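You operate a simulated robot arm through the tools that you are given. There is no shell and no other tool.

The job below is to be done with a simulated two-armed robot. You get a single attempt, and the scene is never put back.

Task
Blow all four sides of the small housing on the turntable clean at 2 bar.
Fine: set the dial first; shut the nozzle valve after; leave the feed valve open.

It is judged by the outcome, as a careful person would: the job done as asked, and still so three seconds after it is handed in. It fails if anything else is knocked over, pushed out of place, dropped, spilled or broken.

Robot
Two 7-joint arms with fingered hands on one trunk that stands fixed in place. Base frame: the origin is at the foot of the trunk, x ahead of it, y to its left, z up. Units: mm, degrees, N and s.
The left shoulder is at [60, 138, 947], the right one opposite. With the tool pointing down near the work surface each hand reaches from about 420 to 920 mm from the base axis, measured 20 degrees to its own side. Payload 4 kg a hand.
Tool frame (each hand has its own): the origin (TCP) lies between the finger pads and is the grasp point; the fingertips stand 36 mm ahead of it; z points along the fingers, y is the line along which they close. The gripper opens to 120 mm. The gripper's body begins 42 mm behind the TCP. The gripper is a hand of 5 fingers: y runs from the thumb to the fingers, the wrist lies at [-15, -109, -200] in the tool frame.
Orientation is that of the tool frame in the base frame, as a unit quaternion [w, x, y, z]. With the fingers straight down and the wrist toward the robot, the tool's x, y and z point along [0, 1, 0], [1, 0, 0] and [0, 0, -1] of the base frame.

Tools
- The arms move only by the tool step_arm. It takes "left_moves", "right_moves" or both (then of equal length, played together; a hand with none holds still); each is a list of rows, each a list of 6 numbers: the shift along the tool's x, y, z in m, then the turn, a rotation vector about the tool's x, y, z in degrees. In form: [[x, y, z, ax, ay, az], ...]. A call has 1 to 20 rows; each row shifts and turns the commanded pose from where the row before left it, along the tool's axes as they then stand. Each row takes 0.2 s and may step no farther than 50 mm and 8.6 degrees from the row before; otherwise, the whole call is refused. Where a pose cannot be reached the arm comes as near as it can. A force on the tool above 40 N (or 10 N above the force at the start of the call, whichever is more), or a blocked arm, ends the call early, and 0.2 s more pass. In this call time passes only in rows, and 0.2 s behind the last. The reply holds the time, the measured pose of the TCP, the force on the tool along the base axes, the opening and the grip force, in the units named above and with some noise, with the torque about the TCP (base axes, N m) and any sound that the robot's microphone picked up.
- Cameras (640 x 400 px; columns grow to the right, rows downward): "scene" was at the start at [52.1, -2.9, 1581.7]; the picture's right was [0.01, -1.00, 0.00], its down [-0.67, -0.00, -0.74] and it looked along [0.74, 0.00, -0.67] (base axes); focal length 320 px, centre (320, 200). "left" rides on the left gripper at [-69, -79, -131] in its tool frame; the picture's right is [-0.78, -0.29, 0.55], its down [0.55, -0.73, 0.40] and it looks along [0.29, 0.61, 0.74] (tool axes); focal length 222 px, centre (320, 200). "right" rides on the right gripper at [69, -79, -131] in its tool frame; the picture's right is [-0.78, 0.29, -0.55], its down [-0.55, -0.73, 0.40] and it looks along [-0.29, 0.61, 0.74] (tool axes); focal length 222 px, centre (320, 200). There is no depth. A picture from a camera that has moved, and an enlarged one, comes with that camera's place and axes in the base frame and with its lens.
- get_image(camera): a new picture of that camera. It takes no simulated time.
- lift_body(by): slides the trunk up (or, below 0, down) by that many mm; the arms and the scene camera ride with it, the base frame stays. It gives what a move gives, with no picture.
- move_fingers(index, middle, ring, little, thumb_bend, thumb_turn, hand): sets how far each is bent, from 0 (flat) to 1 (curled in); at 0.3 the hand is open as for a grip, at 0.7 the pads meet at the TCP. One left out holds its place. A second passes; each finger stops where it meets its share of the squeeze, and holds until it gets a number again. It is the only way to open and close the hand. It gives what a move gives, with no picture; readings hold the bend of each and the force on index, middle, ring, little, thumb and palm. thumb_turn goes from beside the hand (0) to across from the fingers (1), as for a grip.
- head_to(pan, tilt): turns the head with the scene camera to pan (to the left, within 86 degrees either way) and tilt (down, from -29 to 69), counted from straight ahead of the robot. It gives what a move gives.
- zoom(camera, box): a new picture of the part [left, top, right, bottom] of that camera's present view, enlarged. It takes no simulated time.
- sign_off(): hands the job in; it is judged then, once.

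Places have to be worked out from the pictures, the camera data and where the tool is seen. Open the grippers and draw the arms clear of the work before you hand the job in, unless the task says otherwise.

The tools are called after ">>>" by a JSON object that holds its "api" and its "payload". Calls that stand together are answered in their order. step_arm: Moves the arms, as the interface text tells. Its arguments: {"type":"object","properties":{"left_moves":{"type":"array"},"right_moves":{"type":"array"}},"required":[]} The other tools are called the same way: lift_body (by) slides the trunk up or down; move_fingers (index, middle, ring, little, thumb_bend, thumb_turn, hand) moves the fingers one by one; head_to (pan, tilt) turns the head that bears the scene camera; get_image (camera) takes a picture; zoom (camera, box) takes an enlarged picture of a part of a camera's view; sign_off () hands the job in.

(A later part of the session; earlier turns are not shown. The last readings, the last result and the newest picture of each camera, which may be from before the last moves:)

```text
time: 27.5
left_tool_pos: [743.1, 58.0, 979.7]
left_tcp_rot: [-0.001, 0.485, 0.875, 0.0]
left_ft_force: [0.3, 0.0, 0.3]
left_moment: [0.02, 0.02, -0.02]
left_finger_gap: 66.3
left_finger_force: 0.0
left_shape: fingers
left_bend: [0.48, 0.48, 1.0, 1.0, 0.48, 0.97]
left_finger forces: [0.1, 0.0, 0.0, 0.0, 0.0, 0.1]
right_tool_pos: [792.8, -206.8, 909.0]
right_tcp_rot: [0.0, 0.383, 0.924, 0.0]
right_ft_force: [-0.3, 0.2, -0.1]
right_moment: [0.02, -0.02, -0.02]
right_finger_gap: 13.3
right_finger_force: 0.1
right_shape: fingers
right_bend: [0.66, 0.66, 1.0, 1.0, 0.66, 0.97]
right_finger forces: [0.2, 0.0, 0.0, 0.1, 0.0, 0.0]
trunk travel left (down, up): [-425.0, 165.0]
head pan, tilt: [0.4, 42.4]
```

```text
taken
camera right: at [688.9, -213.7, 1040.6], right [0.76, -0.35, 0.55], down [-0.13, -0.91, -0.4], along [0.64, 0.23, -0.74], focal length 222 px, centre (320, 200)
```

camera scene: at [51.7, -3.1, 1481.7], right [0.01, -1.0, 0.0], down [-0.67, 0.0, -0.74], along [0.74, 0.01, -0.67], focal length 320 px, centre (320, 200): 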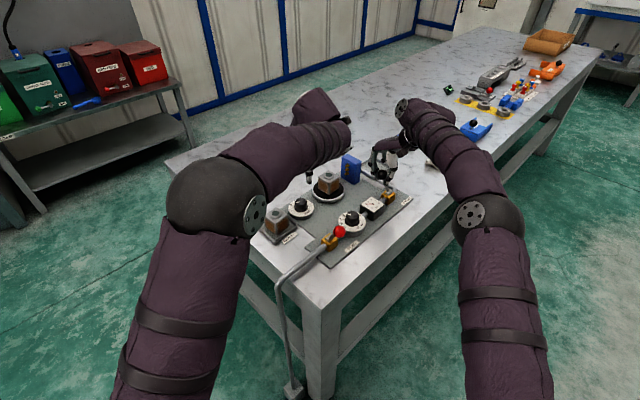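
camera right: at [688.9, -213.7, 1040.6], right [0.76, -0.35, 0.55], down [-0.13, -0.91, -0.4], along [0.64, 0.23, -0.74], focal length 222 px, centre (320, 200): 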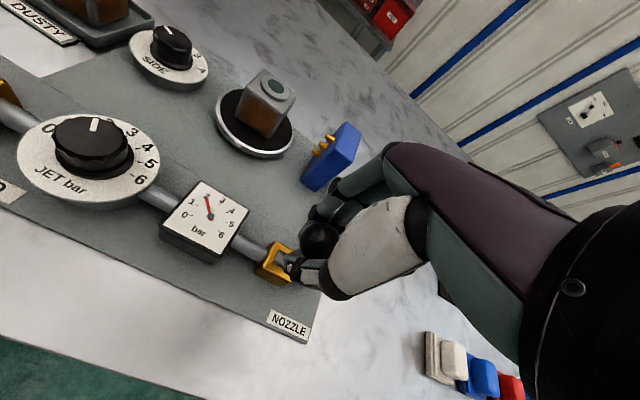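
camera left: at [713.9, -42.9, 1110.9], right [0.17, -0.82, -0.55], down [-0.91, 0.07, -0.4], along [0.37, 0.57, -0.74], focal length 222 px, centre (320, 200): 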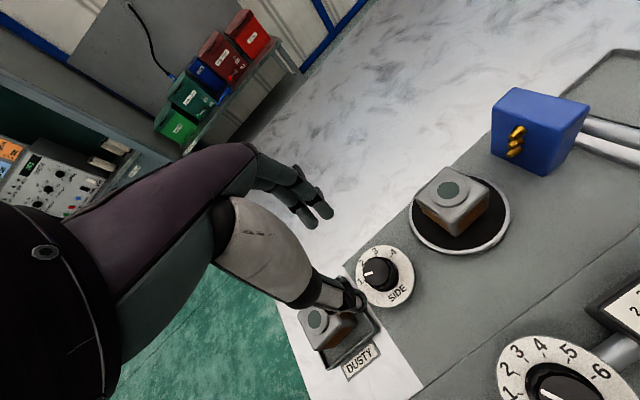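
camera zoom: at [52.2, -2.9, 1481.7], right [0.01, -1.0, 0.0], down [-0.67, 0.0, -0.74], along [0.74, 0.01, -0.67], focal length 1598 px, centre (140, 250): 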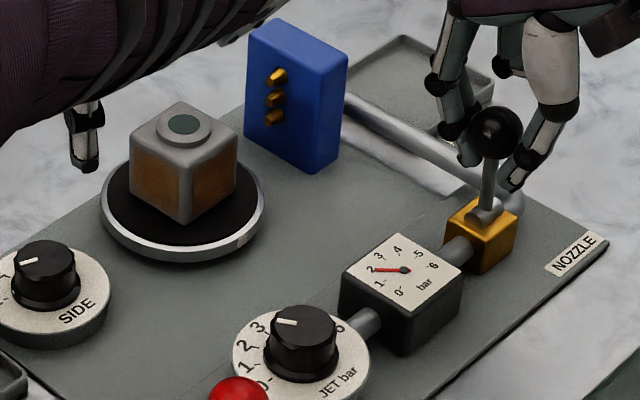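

The lever is now upright and the ball follows the hand with almost no force. I carry it on over to the front side.

>>> {"api": "step_arm", "payload": {"right_moves": [[0, -0.011, 0.002, 0, 0, 0], [0, -0.011, 0.003, 0, 0, 0], [0, -0.01, 0.003, 0, 0, 0]]}}

>>> {"api": "zoom", "payload": {"camera": "scene", "box": [300, 150, 412, 230]}}

>>> {"api": "get_image", "payload": {"camera": "right"}}

>>> {"api": "zoom", "payload": {"camera": "left", "box": [390, 80, 600, 260]}}

```text
time: 28.3
left_tool_pos: [742.3, 60.0, 980.5]
left_tcp_rot: [0.0, 0.484, 0.875, 0.0]
left_ft_force: [-0.4, 0.3, 0.2]
left_moment: [0.02, 0.02, 0.03]
left_finger_gap: 66.3
left_finger_force: 0.0
left_shape: fingers
left_bend: [0.48, 0.48, 1.0, 1.0, 0.48, 0.97]
left_finger forces: [0.0, 0.0, 0.0, 0.0, 0.1, 0.0]
right_tool_pos: [770.4, -226.4, 902.7]
right_tcp_rot: [0.0, 0.383, 0.924, 0.001]
right_ft_force: [-0.3, 4.1, 3.7]
right_moment: [0.27, -0.14, 0.0]
right_finger_gap: 21.2
right_finger_force: 5.2
right_shape: fingers
right_bend: [0.62, 0.66, 1.0, 1.0, 0.64, 0.97]
right_finger forces: [7.2, 0.1, 0.0, 0.0, 3.2, 0.0]
trunk travel left (down, up): [-425.0, 165.0]
head pan, tilt: [0.4, 42.4]
```

```text
5.00 times, centred on (356, 190) of scene
camera zoom: at [52.0, -2.4, 1481.7], right [0.01, -1.0, 0.0], down [-0.67, -0.01, -0.74], along [0.74, 0.01, -0.67], focal length 1598 px, centre (140, 250)
```

zoom: 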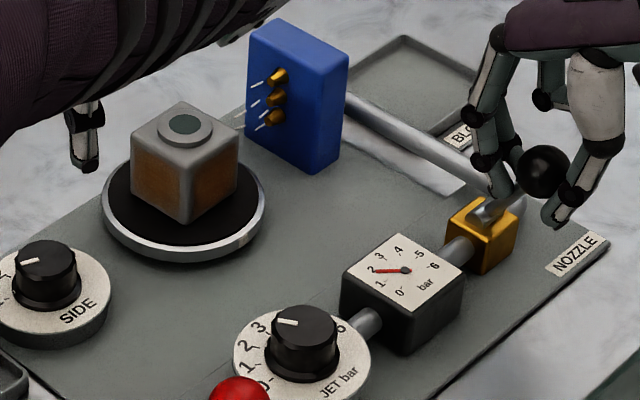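

```text
taken
camera right: at [666.6, -234.6, 1033.4], right [0.76, -0.35, 0.55], down [-0.13, -0.91, -0.4], along [0.64, 0.23, -0.74], focal length 222 px, centre (320, 200)
```

right: 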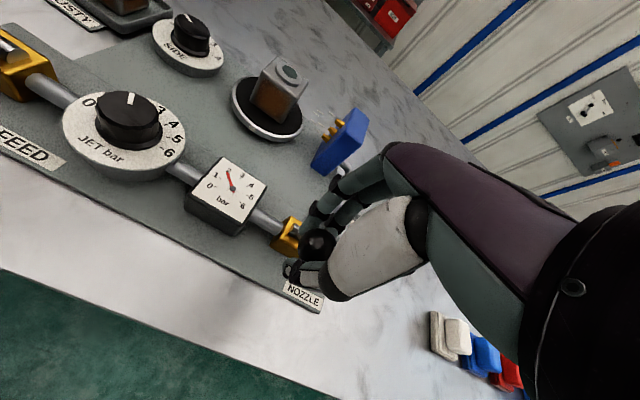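

```text
2.22 times, centred on (495, 170) of left
camera zoom: at [713.9, -42.0, 1110.8], right [0.17, -0.82, -0.55], down [-0.91, 0.08, -0.4], along [0.37, 0.57, -0.74], focal length 494 px, centre (-69, 267)
```

zoom: 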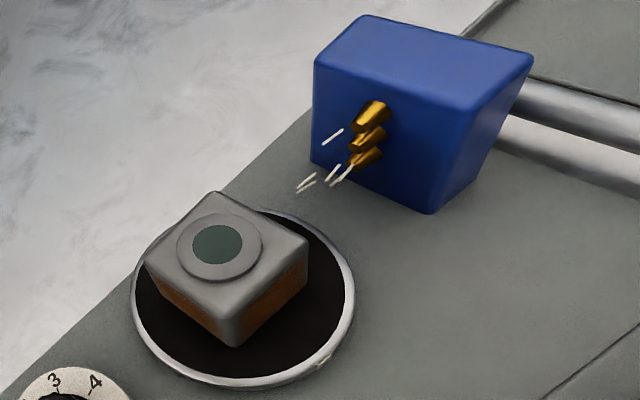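

The jets are blowing and the lever has come to its front stop. I check the gauge with flow and wait about 3 s on side 1.

>>> {"api": "zoom", "payload": {"camera": "right", "box": [180, 140, 276, 240]}}

>>> {"api": "step_arm", "payload": {"right_moves": [[0, 0, 0, 0, 0, 0], [0, 0, 0, 0, 0, 0], [0, 0, 0, 0, 0, 0], [0, 0, 0, 0, 0, 0], [0, 0, 0, 0, 0, 0], [0, 0, 0, 0, 0, 0], [0, 0, 0, 0, 0, 0], [0, 0, 0, 0, 0, 0], [0, 0, 0, 0, 0, 0], [0, 0, 0, 0, 0, 0], [0, 0, 0, 0, 0, 0], [0, 0, 0, 0, 0, 0], [0, 0, 0, 0, 0, 0], [0, 0, 0, 0, 0, 0], [0, 0, 0, 0, 0, 0]]}}

>>> {"api": "zoom", "payload": {"camera": "right", "box": [220, 50, 380, 180]}}

>>> {"api": "zoom", "payload": {"camera": "left", "box": [390, 80, 600, 260]}}

>>> {"api": "zoom", "payload": {"camera": "scene", "box": [300, 150, 412, 230]}}

```text
4.00 times, centred on (228, 190) of right
camera zoom: at [666.6, -234.6, 1033.4], right [0.76, -0.35, 0.55], down [-0.13, -0.91, -0.4], along [0.64, 0.23, -0.74], focal length 888 px, centre (688, 240)
```

zoom: 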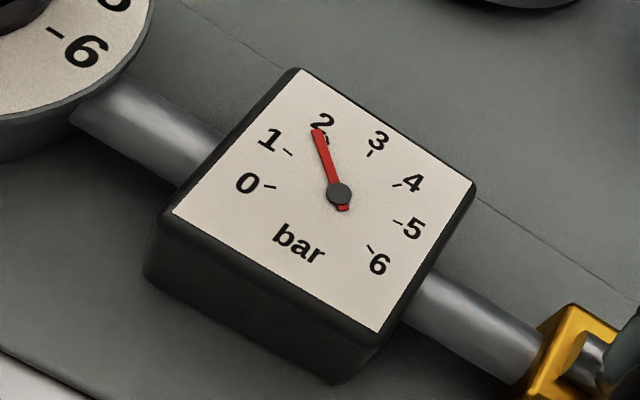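

```text
time: 31.5
left_tool_pos: [744.6, 59.2, 980.5]
left_tcp_rot: [0.0, 0.484, 0.875, 0.0]
left_ft_force: [-0.5, 0.0, 0.5]
left_moment: [-0.02, 0.03, 0.0]
left_finger_gap: 66.6
left_finger_force: 0.0
left_shape: fingers
left_bend: [0.48, 0.48, 1.0, 1.0, 0.48, 0.97]
left_finger forces: [0.1, 0.0, 0.0, 0.0, 0.1, 0.0]
right_tool_pos: [770.8, -227.2, 902.8]
right_tcp_rot: [0.0, 0.383, 0.924, 0.001]
right_ft_force: [-1.1, 5.7, 4.9]
right_moment: [0.37, -0.14, 0.04]
right_finger_gap: 21.4
right_finger_force: 6.5
right_shape: fingers
right_bend: [0.62, 0.66, 1.0, 1.0, 0.64, 0.97]
right_finger forces: [9.3, 0.0, 0.0, 0.0, 2.9, 0.0]
trunk travel left (down, up): [-425.0, 165.0]
head pan, tilt: [0.4, 42.4]
```

```text
3.08 times, centred on (300, 115) of right
camera zoom: at [666.4, -235.0, 1033.2], right [0.76, -0.35, 0.55], down [-0.13, -0.91, -0.4], along [0.64, 0.23, -0.74], focal length 684 px, centre (382, 462)
```

zoom: 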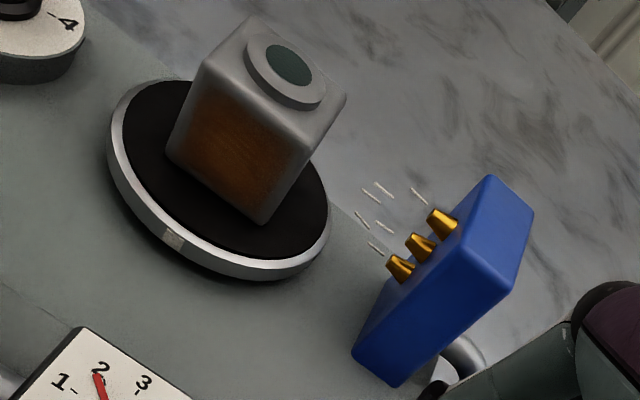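

```text
2.22 times, centred on (495, 170) of left
camera zoom: at [713.7, -42.1, 1110.8], right [0.17, -0.82, -0.55], down [-0.91, 0.08, -0.4], along [0.37, 0.57, -0.74], focal length 494 px, centre (-69, 267)
```

zoom: 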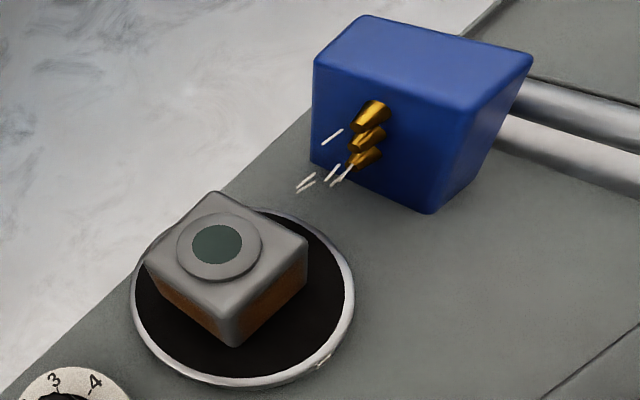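

```text
5.00 times, centred on (356, 190) of scene
camera zoom: at [51.8, -2.2, 1481.7], right [0.01, -1.0, 0.0], down [-0.67, 0.0, -0.74], along [0.74, 0.0, -0.67], focal length 1598 px, centre (140, 250)
```

zoom: 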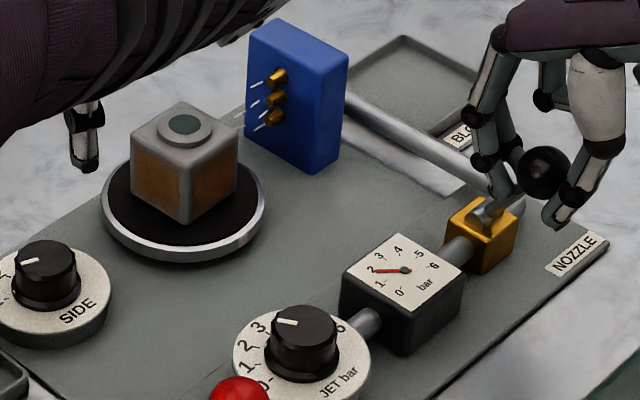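

Gauge holds at 2 with flow, and the edge view of the blown face looks clean grey. I bring the left hand down over the side knob to TCP z ~880.

>>> {"api": "step_arm", "payload": {"left_moves": [[0, 0, 0.03, 0, 0, 0], [0, 0, 0.03, 0, 0, 0], [0, 0, 0.025, 0, 0, 0], [0, 0, 0.014, 0, 0, 0]]}}

>>> {"api": "get_image", "payload": {"camera": "left"}}

>>> {"api": "zoom", "payload": {"camera": "right", "box": [130, 0, 260, 90]}}

```text
time: 32.5
left_tool_pos: [743.1, 58.3, 881.5]
left_tcp_rot: [0.0, 0.485, 0.875, 0.0]
left_ft_force: [-0.8, -0.9, -0.4]
left_moment: [0.04, 0.01, 0.02]
left_finger_gap: 66.5
left_finger_force: 0.0
left_shape: fingers
left_bend: [0.48, 0.48, 1.0, 1.0, 0.48, 0.97]
left_finger forces: [0.0, 0.0, 0.0, 0.1, 0.1, 0.1]
right_tool_pos: [771.2, -227.7, 902.4]
right_tcp_rot: [0.0, 0.383, 0.924, 0.001]
right_ft_force: [0.1, 4.8, 3.5]
right_moment: [0.34, -0.12, 0.04]
right_finger_gap: 21.8
right_finger_force: 6.1
right_shape: fingers
right_bend: [0.62, 0.66, 1.0, 1.0, 0.64, 0.97]
right_finger forces: [8.4, 0.1, 0.0, 0.1, 2.9, 0.0]
trunk travel left (down, up): [-425.0, 165.0]
head pan, tilt: [0.4, 42.4]
```

```text
taken
camera left: at [712.8, -43.7, 1011.3], right [0.17, -0.82, -0.55], down [-0.91, 0.08, -0.4], along [0.37, 0.57, -0.74], focal length 222 px, centre (320, 200)
```

left: 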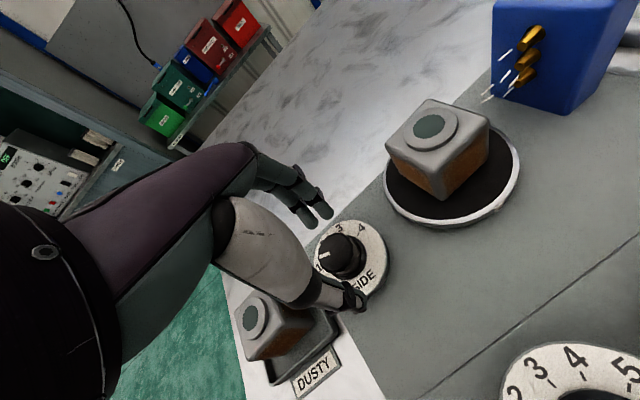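

```text
4.44 times, centred on (195, 45) of right
camera zoom: at [666.4, -235.1, 1033.2], right [0.76, -0.35, 0.55], down [-0.13, -0.91, -0.4], along [0.64, 0.23, -0.74], focal length 987 px, centre (876, 889)
```

zoom: 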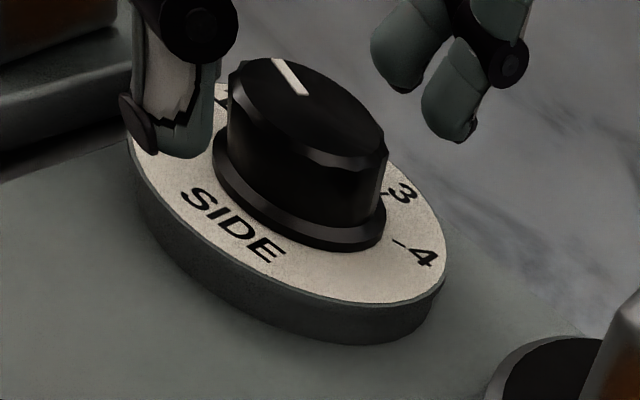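

The thumb and two fingers straddle the side knob clear of the plate and of the dusty housing. I close them on the knob.

>>> {"api": "move_fingers", "payload": {"hand": "left", "index": 0.68, "middle": 0.68, "thumb_bend": 0.66}}

>>> {"api": "zoom", "payload": {"camera": "left", "box": [220, 180, 420, 340]}}

>>> {"api": "zoom", "payload": {"camera": "right", "box": [130, 0, 260, 90]}}

```text
time: 33.5
left_tool_pos: [742.4, 57.9, 882.1]
left_tcp_rot: [0.0, 0.485, 0.875, 0.0]
left_ft_force: [0.7, -0.2, 0.4]
left_moment: [0.02, -0.05, 0.02]
left_finger_gap: 10.0
left_finger_force: 0.0
left_shape: fingers
left_bend: [0.68, 0.68, 1.0, 1.0, 0.66, 0.97]
left_finger forces: [0.0, 0.0, 0.0, 0.0, 0.0, 0.1]
right_tool_pos: [771.3, -228.4, 902.7]
right_tcp_rot: [0.0, 0.383, 0.924, 0.0]
right_ft_force: [-0.6, 6.7, 4.4]
right_moment: [0.34, -0.14, 0.01]
right_finger_gap: 22.0
right_finger_force: 6.1
right_shape: fingers
right_bend: [0.62, 0.66, 1.0, 1.0, 0.64, 0.97]
right_finger forces: [8.5, 0.1, 0.0, 0.0, 2.7, 0.0]
trunk travel left (down, up): [-425.0, 165.0]
head pan, tilt: [0.4, 42.4]
```

```text
2.50 times, centred on (320, 260) of left
camera zoom: at [712.9, -43.6, 1011.8], right [0.17, -0.82, -0.55], down [-0.91, 0.08, -0.4], along [0.37, 0.57, -0.74], focal length 555 px, centre (320, 50)
```

zoom: 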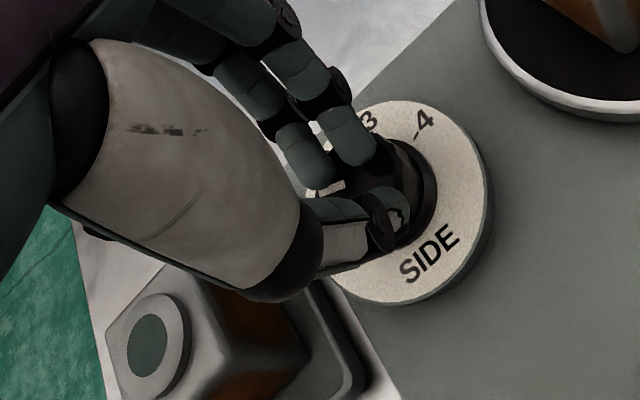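

```text
4.44 times, centred on (195, 45) of right
camera zoom: at [666.4, -235.1, 1033.2], right [0.76, -0.35, 0.55], down [-0.13, -0.91, -0.4], along [0.64, 0.23, -0.74], focal length 987 px, centre (876, 889)
```

zoom: 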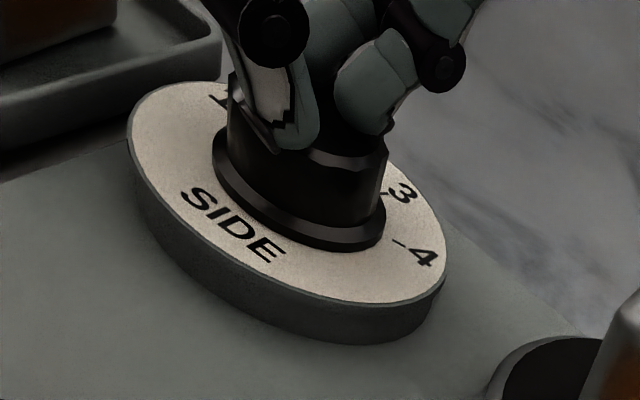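

The fingers closed with no force over the knob's top, so the hand is too high here. I reopen, lower about 11 mm, and check for contact.

>>> {"api": "move_fingers", "payload": {"hand": "left", "index": 0.48, "middle": 0.48, "thumb_bend": 0.48}}

>>> {"api": "step_arm", "payload": {"left_moves": [[0, 0.001, 0.006, 0, 0, 0], [0, 0, 0.005, 0, 0, 0]]}}

>>> {"api": "zoom", "payload": {"camera": "left", "box": [220, 180, 420, 340]}}

>>> {"api": "zoom", "payload": {"camera": "right", "box": [130, 0, 260, 90]}}

```text
time: 34.5
left_tool_pos: [743.4, 58.4, 882.3]
left_tcp_rot: [0.0, 0.485, 0.875, 0.0]
left_ft_force: [0.4, 1.1, 0.3]
left_moment: [0.0, -0.02, -0.04]
left_finger_gap: 65.7
left_finger_force: 0.1
left_shape: fingers
left_bend: [0.48, 0.48, 1.0, 1.0, 0.48, 0.97]
left_finger forces: [0.0, 0.0, 0.1, 0.0, 0.1, 0.0]
right_tool_pos: [770.6, -227.6, 902.2]
right_tcp_rot: [0.001, 0.382, 0.924, 0.001]
right_ft_force: [0.2, 4.9, 3.9]
right_moment: [0.33, -0.07, 0.04]
right_finger_gap: 22.0
right_finger_force: 5.9
right_shape: fingers
right_bend: [0.62, 0.66, 1.0, 1.0, 0.64, 0.97]
right_finger forces: [8.4, 0.1, 0.0, 0.1, 2.7, 0.1]
trunk travel left (down, up): [-425.0, 165.0]
head pan, tilt: [0.4, 42.4]
```

```text
time: 35.1
left_tool_pos: [743.9, 57.9, 871.2]
left_tcp_rot: [0.002, 0.484, 0.875, -0.001]
left_ft_force: [0.8, -0.7, 0.4]
left_moment: [-0.02, -0.02, 0.05]
left_finger_gap: 65.4
left_finger_force: 0.1
left_shape: fingers
left_bend: [0.48, 0.48, 1.0, 1.0, 0.48, 0.97]
left_finger forces: [0.0, 0.0, 0.1, 0.0, 0.0, 0.0]
right_tool_pos: [771.3, -227.4, 901.9]
right_tcp_rot: [0.0, 0.382, 0.924, 0.0]
right_ft_force: [-0.2, 4.9, 4.0]
right_moment: [0.36, -0.14, 0.04]
right_finger_gap: 21.9
right_finger_force: 5.6
right_shape: fingers
right_bend: [0.62, 0.66, 1.0, 1.0, 0.64, 0.97]
right_finger forces: [8.1, 0.0, 0.0, 0.0, 2.6, 0.0]
trunk travel left (down, up): [-425.0, 165.0]
head pan, tilt: [0.4, 42.4]
```

```text
2.50 times, centred on (320, 260) of left
camera zoom: at [713.8, -42.3, 1001.1], right [0.17, -0.82, -0.55], down [-0.91, 0.08, -0.4], along [0.37, 0.57, -0.74], focal length 555 px, centre (320, 50)
```

zoom: 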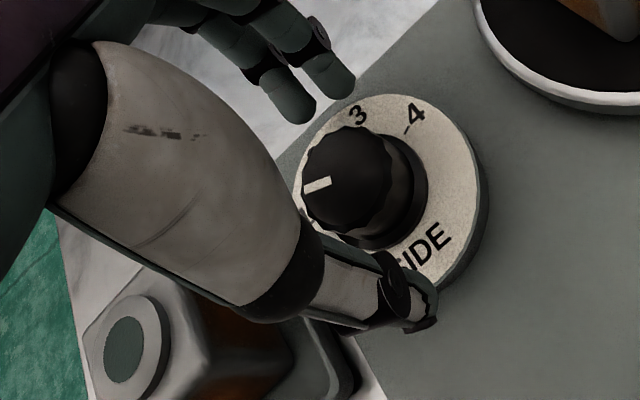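

```text
4.44 times, centred on (195, 45) of right
camera zoom: at [666.5, -235.1, 1033.2], right [0.76, -0.35, 0.55], down [-0.13, -0.91, -0.4], along [0.64, 0.23, -0.74], focal length 987 px, centre (876, 889)
```

zoom: 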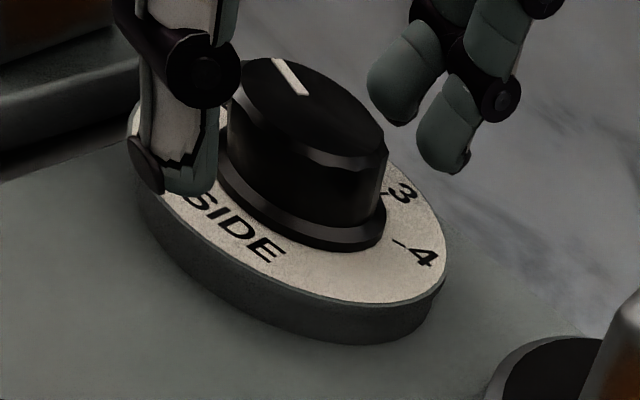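

No contact yet at z 871 and the knob sits between the tips. I close again.

>>> {"api": "move_fingers", "payload": {"hand": "left", "index": 0.66, "middle": 0.66, "thumb_bend": 0.65}}

>>> {"api": "zoom", "payload": {"camera": "left", "box": [220, 180, 420, 340]}}

>>> {"api": "zoom", "payload": {"camera": "right", "box": [130, 0, 260, 90]}}

```text
time: 36.1
left_tool_pos: [743.9, 61.2, 869.7]
left_tcp_rot: [0.0, 0.485, 0.875, 0.0]
left_ft_force: [8.3, 4.9, 0.5]
left_moment: [0.13, -0.32, -0.04]
left_finger_gap: 28.5
left_finger_force: 7.9
left_shape: fingers
left_bend: [0.61, 0.62, 1.0, 1.0, 0.62, 0.97]
left_finger forces: [6.4, 5.8, 0.0, 0.1, 3.2, 0.0]
right_tool_pos: [770.9, -226.9, 901.9]
right_tcp_rot: [-0.001, 0.383, 0.924, 0.0]
right_ft_force: [-2.4, 5.4, 5.6]
right_moment: [0.33, -0.08, 0.03]
right_finger_gap: 21.7
right_finger_force: 5.6
right_shape: fingers
right_bend: [0.62, 0.66, 1.0, 1.0, 0.64, 0.97]
right_finger forces: [8.5, 0.0, 0.0, 0.0, 3.3, 0.1]
trunk travel left (down, up): [-425.0, 165.0]
head pan, tilt: [0.4, 42.4]
```

```text
2.50 times, centred on (320, 260) of left
camera zoom: at [714.4, -41.4, 1001.2], right [0.17, -0.82, -0.55], down [-0.91, 0.08, -0.4], along [0.37, 0.57, -0.74], focal length 555 px, centre (320, 50)
```

zoom: 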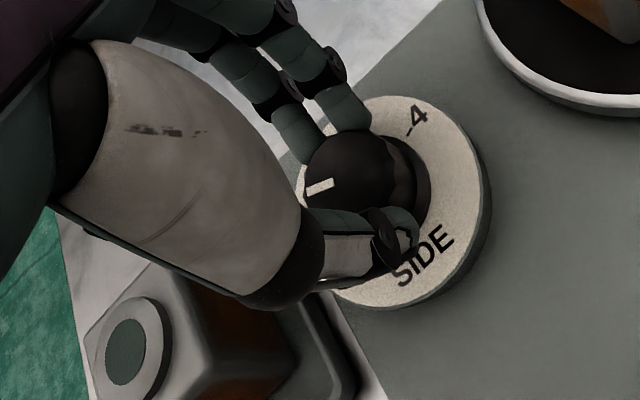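

```text
4.44 times, centred on (195, 45) of right
camera zoom: at [666.9, -234.8, 1033.1], right [0.76, -0.35, 0.55], down [-0.13, -0.91, -0.4], along [0.64, 0.23, -0.74], focal length 987 px, centre (876, 889)
```

zoom: 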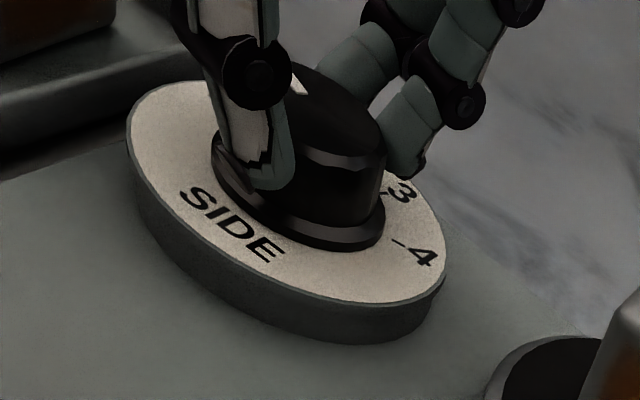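

Firm grip now (6, 6 and 3 N). I turn the side knob 45° clockwise seen from above, from 1 toward 2.

>>> {"api": "step_arm", "payload": {"left_moves": [[0, 0, 0, 0, 0, 8], [0, 0, 0, 0, 0, 8], [0, 0, 0, 0, 0, 8], [0, 0, 0, 0, 0, 8], [0, 0, 0, 0, 0, 8], [0, 0, 0, 0, 0, 5]]}}

>>> {"api": "zoom", "payload": {"camera": "left", "box": [220, 180, 420, 340]}}

>>> {"api": "zoom", "payload": {"camera": "right", "box": [130, 0, 340, 150]}}

>>> {"api": "zoom", "payload": {"camera": "scene", "box": [270, 150, 382, 230]}}

```text
time: 37.5
left_tool_pos: [745.1, 58.5, 870.5]
left_tcp_rot: [0.001, 0.784, 0.621, 0.001]
left_ft_force: [4.4, 3.3, 1.9]
left_moment: [0.11, -0.17, -0.03]
left_finger_gap: 27.9
left_finger_force: 6.4
left_shape: fingers
left_bend: [0.62, 0.62, 1.0, 1.0, 0.62, 0.97]
left_finger forces: [3.9, 5.3, 0.0, 0.1, 4.6, 0.0]
right_tool_pos: [770.3, -228.3, 903.1]
right_tcp_rot: [0.0, 0.383, 0.924, 0.0]
right_ft_force: [-0.7, 6.2, 4.4]
right_moment: [0.31, -0.07, 0.07]
right_finger_gap: 22.1
right_finger_force: 5.4
right_shape: fingers
right_bend: [0.62, 0.66, 1.0, 1.0, 0.64, 0.97]
right_finger forces: [8.1, 0.0, 0.1, 0.0, 2.4, 0.0]
trunk travel left (down, up): [-425.0, 165.0]
head pan, tilt: [0.4, 42.4]
```

```text
2.50 times, centred on (320, 260) of left
camera zoom: at [652.3, 8.8, 1000.7], right [-0.46, -0.7, -0.55], down [-0.59, 0.7, -0.4], along [0.66, 0.14, -0.74], focal length 555 px, centre (320, 50)
```

zoom: 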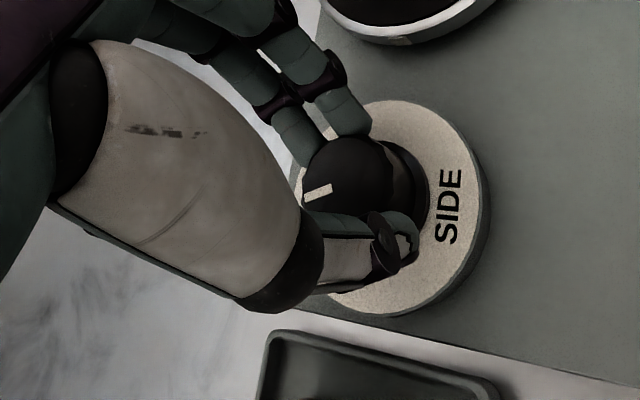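

```text
2.67 times, centred on (235, 75) of right
camera zoom: at [666.6, -235.0, 1033.2], right [0.76, -0.35, 0.55], down [-0.13, -0.91, -0.4], along [0.64, 0.23, -0.74], focal length 592 px, centre (547, 533)
```

zoom: 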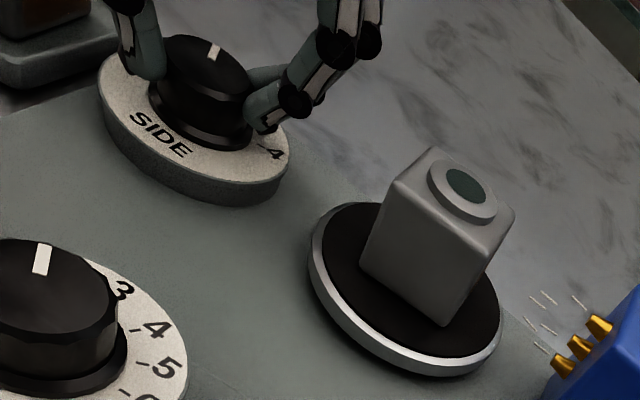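

```text
5.00 times, centred on (326, 190) of scene
camera zoom: at [52.0, -2.0, 1481.7], right [0.01, -1.0, 0.0], down [-0.67, 0.0, -0.74], along [0.74, 0.0, -0.67], focal length 1598 px, centre (290, 250)
```

zoom: 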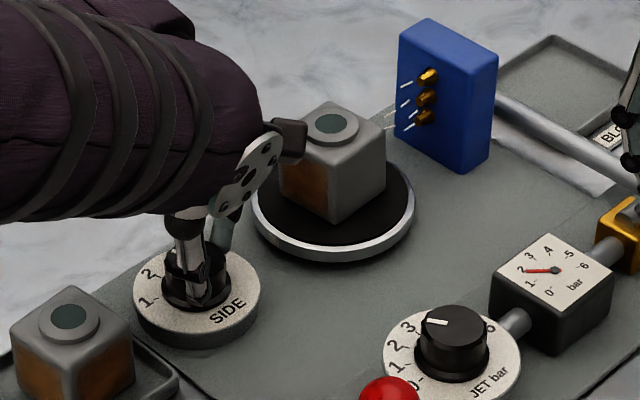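

The turntable swung round and the side-1 face, now facing front, is clean grey. Side 2 is in the jet; I release the knob and turn the open hand back 45° in place for the next grip.

>>> {"api": "move_fingers", "payload": {"hand": "left", "index": 0.47, "middle": 0.47, "thumb_bend": 0.47}}

>>> {"api": "step_arm", "payload": {"left_moves": [[0, 0, -0.002, 0, 0, -8], [0, 0, 0, 0, 0, -8], [0, 0, 0, 0, 0, -8], [0, 0, 0, 0, 0, -8], [0, 0, 0, 0, 0, -8], [0, 0, 0.002, 0, 0, -5]]}}

>>> {"api": "zoom", "payload": {"camera": "left", "box": [220, 180, 420, 340]}}

>>> {"api": "zoom", "payload": {"camera": "right", "box": [130, 0, 340, 150]}}

>>> {"api": "zoom", "payload": {"camera": "left", "box": [370, 0, 640, 230]}}

```text
time: 38.5
left_tool_pos: [745.1, 59.3, 870.9]
left_tcp_rot: [0.0, 0.782, 0.623, 0.001]
left_ft_force: [0.2, 0.1, -0.7]
left_moment: [-0.01, 0.01, -0.01]
left_finger_gap: 68.4
left_finger_force: 0.0
left_shape: fingers
left_bend: [0.47, 0.47, 1.0, 1.0, 0.47, 0.97]
left_finger forces: [0.0, 0.1, 0.0, 0.0, 0.1, 0.1]
right_tool_pos: [771.8, -228.1, 901.6]
right_tcp_rot: [0.001, 0.383, 0.924, 0.0]
right_ft_force: [-1.0, 5.2, 4.1]
right_moment: [0.33, -0.08, 0.04]
right_finger_gap: 22.2
right_finger_force: 5.1
right_shape: fingers
right_bend: [0.62, 0.66, 1.0, 1.0, 0.65, 0.97]
right_finger forces: [8.0, 0.1, 0.1, 0.0, 2.5, 0.1]
trunk travel left (down, up): [-425.0, 165.0]
head pan, tilt: [0.4, 42.4]
```

```text
time: 39.9
left_tool_pos: [743.8, 59.3, 871.5]
left_tcp_rot: [0.001, 0.485, 0.875, 0.0]
left_ft_force: [-0.8, -0.7, -0.4]
left_moment: [0.01, -0.02, 0.04]
left_finger_gap: 68.6
left_finger_force: 0.0
left_shape: fingers
left_bend: [0.47, 0.47, 1.0, 1.0, 0.47, 0.97]
left_finger forces: [0.1, 0.0, 0.0, 0.1, 0.1, 0.0]
right_tool_pos: [770.2, -227.1, 902.1]
right_tcp_rot: [0.0, 0.383, 0.924, 0.0]
right_ft_force: [-0.4, 4.6, 4.1]
right_moment: [0.28, -0.09, 0.05]
right_finger_gap: 22.1
right_finger_force: 4.5
right_shape: fingers
right_bend: [0.62, 0.66, 1.0, 1.0, 0.65, 0.97]
right_finger forces: [7.4, 0.0, 0.0, 0.0, 2.6, 0.1]
trunk travel left (down, up): [-425.0, 165.0]
head pan, tilt: [0.4, 42.4]
```

```text
2.50 times, centred on (320, 260) of left
camera zoom: at [714.9, -41.9, 1001.5], right [0.17, -0.82, -0.55], down [-0.91, 0.07, -0.4], along [0.37, 0.57, -0.74], focal length 555 px, centre (320, 50)
```

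zoom: 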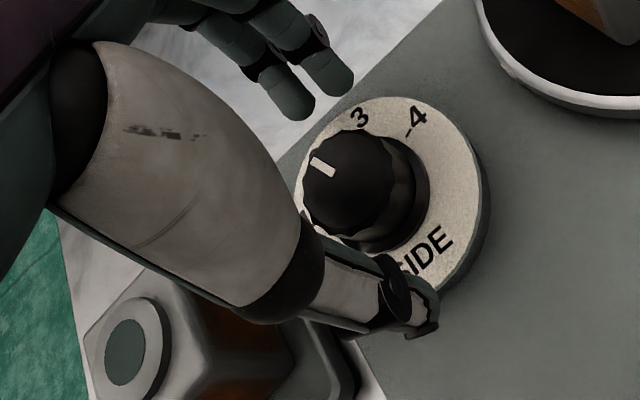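

```text
2.67 times, centred on (235, 75) of right
camera zoom: at [666.4, -235.2, 1033.2], right [0.76, -0.35, 0.55], down [-0.13, -0.91, -0.4], along [0.64, 0.23, -0.74], focal length 592 px, centre (547, 533)
```

zoom: 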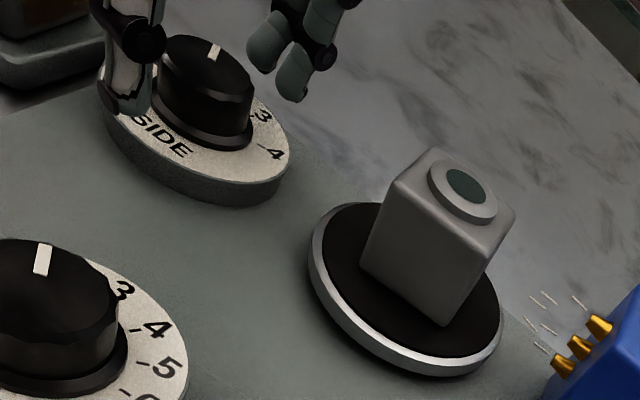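

```text
1.74 times, centred on (505, 115) of left
camera zoom: at [714.9, -41.9, 1001.5], right [0.17, -0.82, -0.55], down [-0.91, 0.07, -0.4], along [0.37, 0.57, -0.74], focal length 386 px, centre (-2, 348)
```

zoom: 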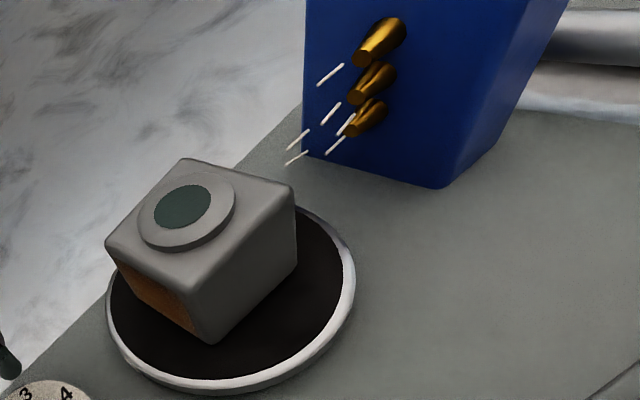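

Side 1's face is clean. I enlarge the knob to check that its pointer really sits on 2, and check the turntable's alignment.

>>> {"api": "zoom", "payload": {"camera": "left", "box": [305, 215, 401, 295]}}

>>> {"api": "zoom", "payload": {"camera": "right", "box": [160, 0, 250, 60]}}

>>> {"api": "zoom", "payload": {"camera": "scene", "box": [290, 165, 354, 217]}}

>>> {"api": "zoom", "payload": {"camera": "right", "box": [220, 40, 316, 150]}}

```text
5.00 times, centred on (353, 255) of left
camera zoom: at [714.9, -41.9, 1001.5], right [0.17, -0.82, -0.55], down [-0.91, 0.07, -0.4], along [0.37, 0.57, -0.74], focal length 1111 px, centre (155, -75)
```

zoom: 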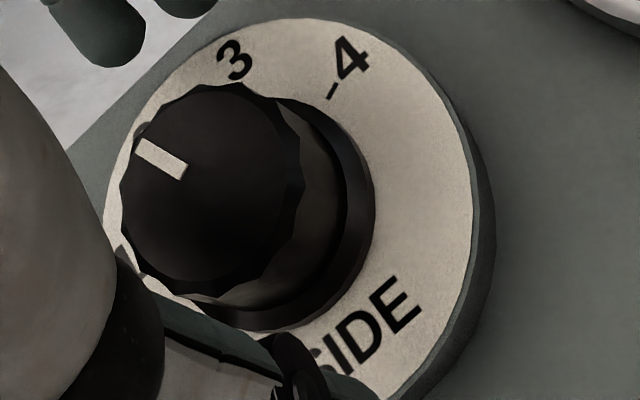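

```text
6.67 times, centred on (205, 30) of right
camera zoom: at [666.4, -235.2, 1033.2], right [0.76, -0.35, 0.55], down [-0.13, -0.91, -0.4], along [0.64, 0.23, -0.74], focal length 1481 px, centre (1087, 1333)
```

zoom: 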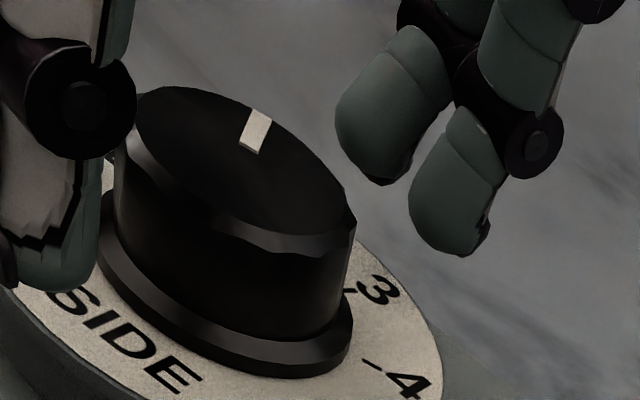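

```text
7.69 times, centred on (322, 191) of scene
camera zoom: at [51.8, -2.3, 1481.7], right [0.01, -1.0, 0.0], down [-0.67, 0.0, -0.74], along [0.74, 0.0, -0.67], focal length 2458 px, centre (305, 269)
```

zoom: 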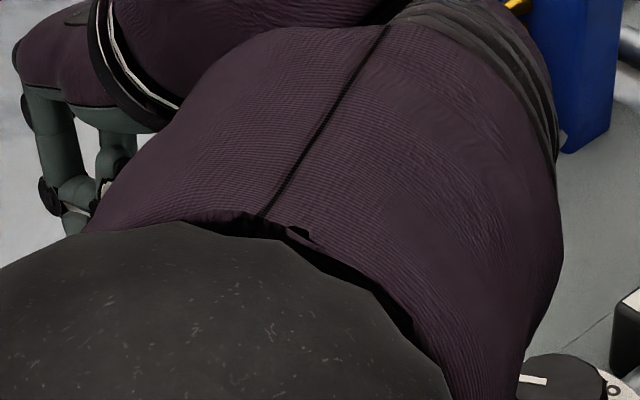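

```text
3.64 times, centred on (268, 95) of right
camera zoom: at [666.4, -235.2, 1033.2], right [0.76, -0.35, 0.55], down [-0.13, -0.91, -0.4], along [0.64, 0.23, -0.74], focal length 808 px, centre (509, 582)
```

zoom: 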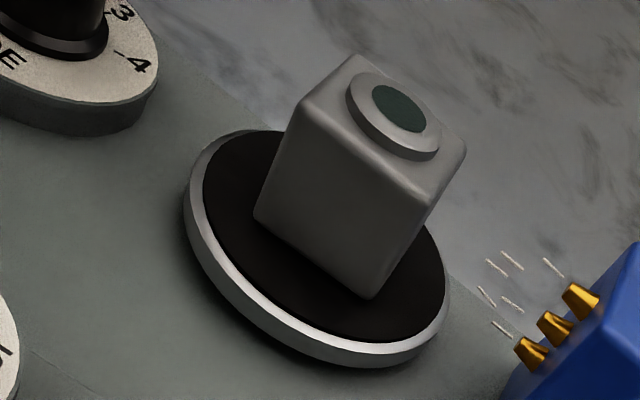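

The pointer measures about 71°, against 67.5° for the 2 mark, so it is 3–4° short and the turntable lags accordingly. I regrip and trim it forward 4°.

>>> {"api": "move_fingers", "payload": {"hand": "left", "index": 0.66, "middle": 0.66, "thumb_bend": 0.65}}

>>> {"api": "step_arm", "payload": {"left_moves": [[0, 0, 0, 0, 0, 4], [0, 0, 0, 0, 0, 0], [0, 0, 0, 0, 0, 0]]}}

>>> {"api": "zoom", "payload": {"camera": "left", "box": [305, 215, 401, 295]}}

>>> {"api": "zoom", "payload": {"camera": "right", "box": [220, 40, 316, 150]}}

```text
time: 40.9
left_tool_pos: [745.3, 60.1, 871.2]
left_tcp_rot: [-0.001, 0.485, 0.874, 0.001]
left_ft_force: [5.6, 3.7, 0.7]
left_moment: [0.2, -0.24, 0.02]
left_finger_gap: 28.3
left_finger_force: 7.5
left_shape: fingers
left_bend: [0.61, 0.62, 1.0, 1.0, 0.62, 0.97]
left_finger forces: [5.4, 5.7, 0.1, 0.0, 3.6, 0.1]
right_tool_pos: [770.6, -227.4, 901.9]
right_tcp_rot: [0.0, 0.383, 0.924, 0.0]
right_ft_force: [-2.5, 5.2, 4.8]
right_moment: [0.28, -0.02, 0.08]
right_finger_gap: 22.0
right_finger_force: 5.3
right_shape: fingers
right_bend: [0.62, 0.66, 1.0, 1.0, 0.65, 0.97]
right_finger forces: [7.7, 0.1, 0.0, 0.0, 2.9, 0.1]
trunk travel left (down, up): [-425.0, 165.0]
head pan, tilt: [0.4, 42.4]
```

```text
time: 41.7
left_tool_pos: [744.8, 59.5, 871.4]
left_tcp_rot: [0.001, 0.515, 0.857, 0.0]
left_ft_force: [7.4, 5.5, 1.7]
left_moment: [0.19, -0.27, 0.0]
left_finger_gap: 28.0
left_finger_force: 7.5
left_shape: fingers
left_bend: [0.61, 0.62, 1.0, 1.0, 0.62, 0.97]
left_finger forces: [5.9, 6.4, 0.0, 0.1, 3.4, 0.0]
right_tool_pos: [771.6, -227.5, 901.7]
right_tcp_rot: [0.0, 0.383, 0.924, 0.0]
right_ft_force: [-2.2, 5.4, 4.2]
right_moment: [0.29, -0.02, 0.06]
right_finger_gap: 21.9
right_finger_force: 5.4
right_shape: fingers
right_bend: [0.62, 0.66, 1.0, 1.0, 0.65, 0.97]
right_finger forces: [7.7, 0.0, 0.0, 0.0, 3.0, 0.0]
trunk travel left (down, up): [-425.0, 165.0]
head pan, tilt: [0.4, 42.4]
```

```text
5.00 times, centred on (353, 255) of left
camera zoom: at [707.8, -38.9, 1001.3], right [0.11, -0.83, -0.55], down [-0.91, 0.14, -0.4], along [0.41, 0.54, -0.74], focal length 1111 px, centre (155, -75)
```

zoom: 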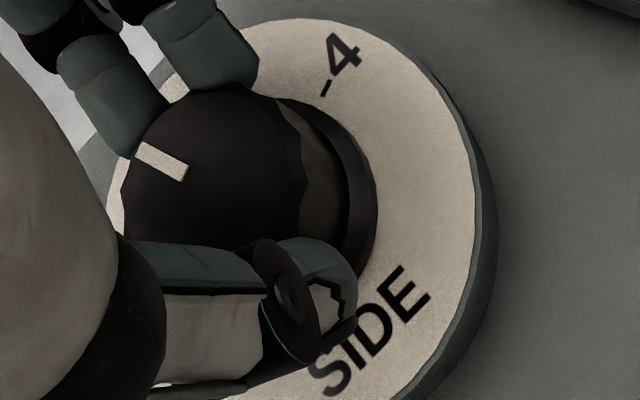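

```text
3.64 times, centred on (268, 95) of right
camera zoom: at [666.8, -234.8, 1033.1], right [0.76, -0.35, 0.55], down [-0.13, -0.91, -0.4], along [0.64, 0.23, -0.74], focal length 808 px, centre (509, 582)
```

zoom: 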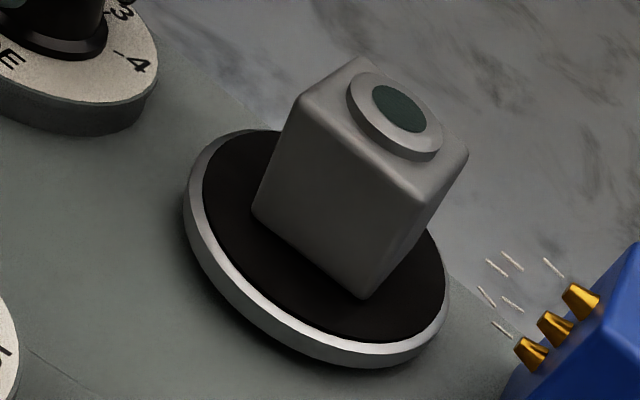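

The housing swung about 5° more and now sits square to the jets. I keep side 2 blowing 2 s longer, then turn 45° on to side 3 with the same grip.

>>> {"api": "step_arm", "payload": {"left_moves": [[0, 0, 0, 0, 0, 0], [0, 0, 0, 0, 0, 0], [0, 0, 0, 0, 0, 0], [0, 0, 0, 0, 0, 0], [0, 0, 0, 0, 0, 0], [0, 0, 0, 0, 0, 0], [0, 0, 0, 0, 0, 0], [0, 0, 0, 0, 0, 0], [0, 0, 0, 0, 0, 0], [0, 0, 0, 0, 0, 0], [0, 0, 0, 0, 0, 0], [0, 0, 0, 0, 0, 0], [0, 0, 0, 0, 0, 8], [0, 0, 0, 0, 0, 8], [0, 0, 0, 0, 0, 8], [0, 0, 0, 0, 0, 8], [0, 0, 0, 0, 0, 8], [0, 0, 0, 0, 0, 5]]}}

>>> {"api": "zoom", "payload": {"camera": "left", "box": [305, 215, 401, 295]}}

>>> {"api": "zoom", "payload": {"camera": "right", "box": [220, 40, 316, 150]}}

>>> {"api": "zoom", "payload": {"camera": "right", "box": [160, 0, 250, 60]}}

>>> {"api": "get_image", "payload": {"camera": "scene"}}

```text
time: 45.5
left_tool_pos: [743.8, 59.1, 870.4]
left_tcp_rot: [0.001, 0.805, 0.594, 0.001]
left_ft_force: [6.7, 1.4, 2.4]
left_moment: [0.05, -0.22, 0.02]
left_finger_gap: 27.8
left_finger_force: 7.6
left_shape: fingers
left_bend: [0.62, 0.62, 1.0, 1.0, 0.62, 0.97]
left_finger forces: [4.2, 6.1, 0.0, 0.1, 3.9, 0.1]
right_tool_pos: [770.9, -229.1, 903.0]
right_tcp_rot: [-0.001, 0.382, 0.924, 0.0]
right_ft_force: [-0.8, 6.4, 4.5]
right_moment: [0.33, -0.05, 0.06]
right_finger_gap: 21.7
right_finger_force: 5.8
right_shape: fingers
right_bend: [0.62, 0.66, 1.0, 1.0, 0.65, 0.97]
right_finger forces: [8.2, 0.0, 0.0, 0.1, 2.4, 0.0]
trunk travel left (down, up): [-425.0, 165.0]
head pan, tilt: [0.4, 42.4]
```

```text
5.00 times, centred on (353, 255) of left
camera zoom: at [648.2, 15.7, 1000.9], right [-0.51, -0.66, -0.55], down [-0.54, 0.74, -0.4], along [0.67, 0.09, -0.74], focal length 1111 px, centre (155, -75)
```

zoom: 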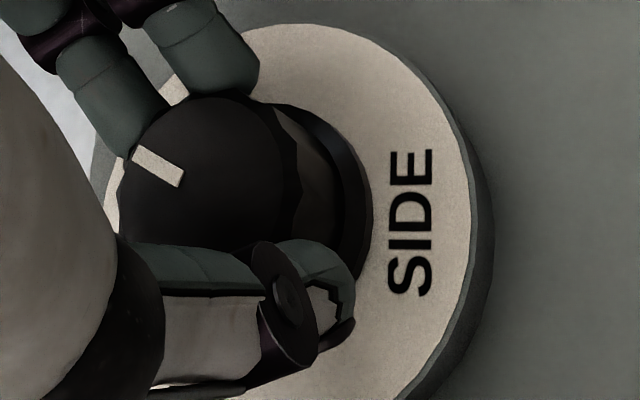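

```text
3.64 times, centred on (268, 95) of right
camera zoom: at [666.6, -235.1, 1033.1], right [0.76, -0.35, 0.55], down [-0.13, -0.91, -0.4], along [0.64, 0.23, -0.74], focal length 808 px, centre (509, 582)
```

zoom: 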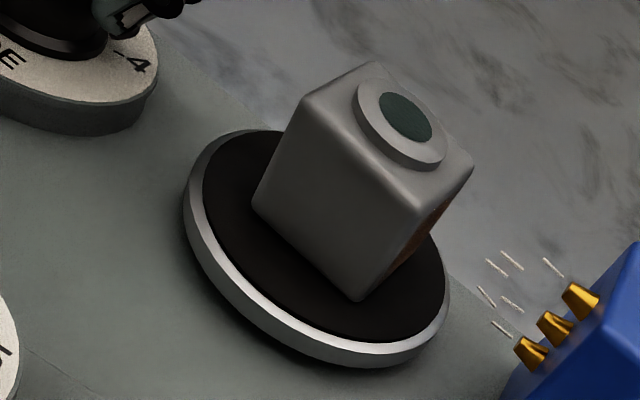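

```text
6.67 times, centred on (205, 30) of right
camera zoom: at [666.6, -235.1, 1033.1], right [0.76, -0.35, 0.55], down [-0.13, -0.91, -0.4], along [0.64, 0.23, -0.74], focal length 1481 px, centre (1087, 1333)
```

zoom: 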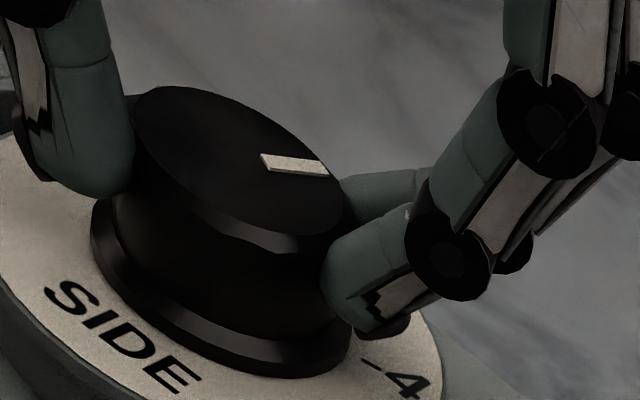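

```text
taken
camera scene: at [52.0, -2.1, 1481.7], right [0.01, -1.0, 0.0], down [-0.67, 0.0, -0.74], along [0.74, 0.0, -0.67], focal length 320 px, centre (320, 200)
```

scene: 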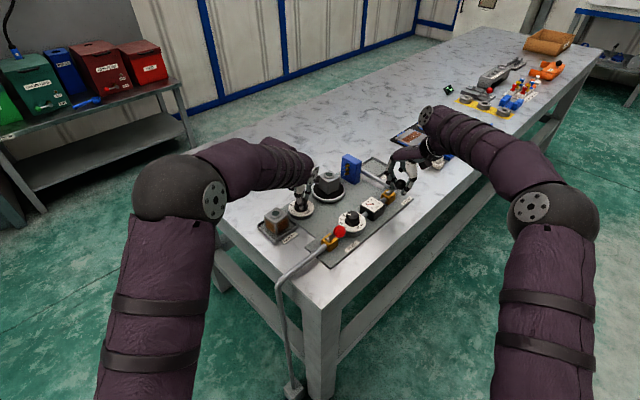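

Side 2's face is clean too. The housing now looks over-turned about 5–6° (knob ~16° instead of 22.5°), with brown still on side 3, so I trim back a little.

>>> {"api": "step_arm", "payload": {"left_moves": [[0, 0, 0, 0, 0, -5], [0, 0, 0, 0, 0, 0]]}}

>>> {"api": "zoom", "payload": {"camera": "right", "box": [220, 40, 316, 150]}}

>>> {"api": "zoom", "payload": {"camera": "right", "box": [160, 0, 250, 60]}}

>>> {"api": "zoom", "payload": {"camera": "left", "box": [305, 215, 401, 295]}}

```text
time: 46.1
left_tool_pos: [744.0, 58.8, 871.0]
left_tcp_rot: [0.0, 0.777, 0.629, 0.0]
left_ft_force: [6.1, -0.1, 2.1]
left_moment: [0.0, -0.22, 0.02]
left_finger_gap: 27.7
left_finger_force: 7.6
left_shape: fingers
left_bend: [0.62, 0.62, 1.0, 1.0, 0.62, 0.97]
left_finger forces: [4.7, 5.5, 0.0, 0.0, 4.2, 0.0]
right_tool_pos: [770.1, -228.1, 902.1]
right_tcp_rot: [0.0, 0.383, 0.924, 0.0]
right_ft_force: [-0.5, 5.6, 4.3]
right_moment: [0.34, -0.09, 0.03]
right_finger_gap: 22.1
right_finger_force: 5.5
right_shape: fingers
right_bend: [0.62, 0.66, 1.0, 1.0, 0.65, 0.97]
right_finger forces: [8.3, 0.0, 0.1, 0.1, 2.5, 0.0]
trunk travel left (down, up): [-425.0, 165.0]
head pan, tilt: [0.4, 42.4]
```

```text
3.64 times, centred on (268, 95) of right
camera zoom: at [666.6, -235.2, 1033.1], right [0.76, -0.35, 0.55], down [-0.13, -0.91, -0.4], along [0.64, 0.23, -0.74], focal length 808 px, centre (509, 582)
```

zoom: 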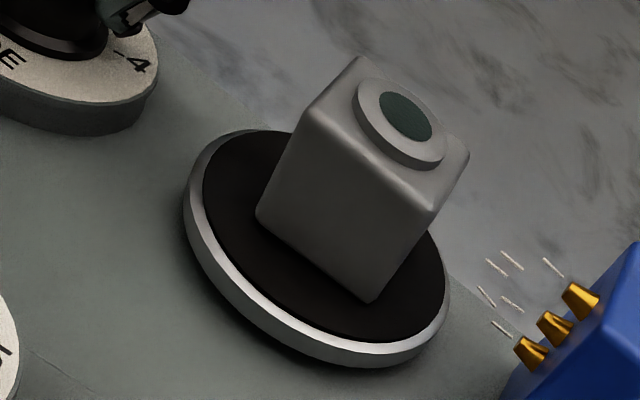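

```text
6.67 times, centred on (205, 30) of right
camera zoom: at [666.6, -235.2, 1033.1], right [0.76, -0.35, 0.55], down [-0.13, -0.91, -0.4], along [0.64, 0.23, -0.74], focal length 1481 px, centre (1087, 1333)
```

zoom: 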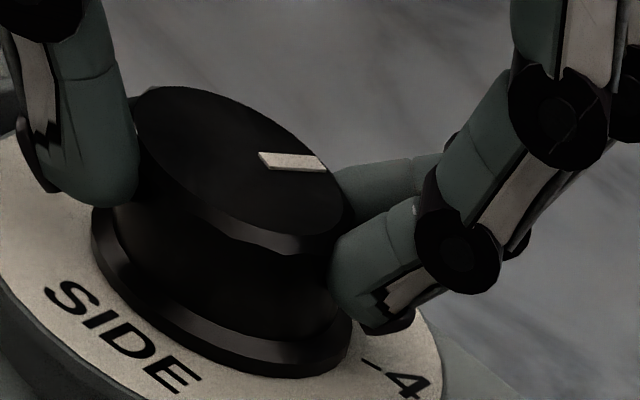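

```text
5.00 times, centred on (353, 255) of left
camera zoom: at [652.8, 7.3, 1000.9], right [-0.45, -0.71, -0.55], down [-0.6, 0.69, -0.4], along [0.66, 0.15, -0.74], focal length 1111 px, centre (155, -75)
```

zoom: 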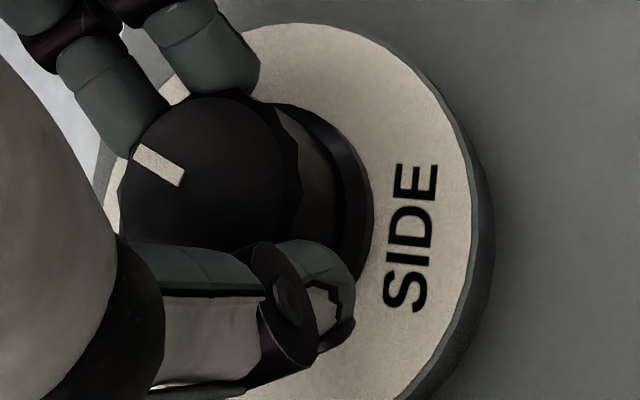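

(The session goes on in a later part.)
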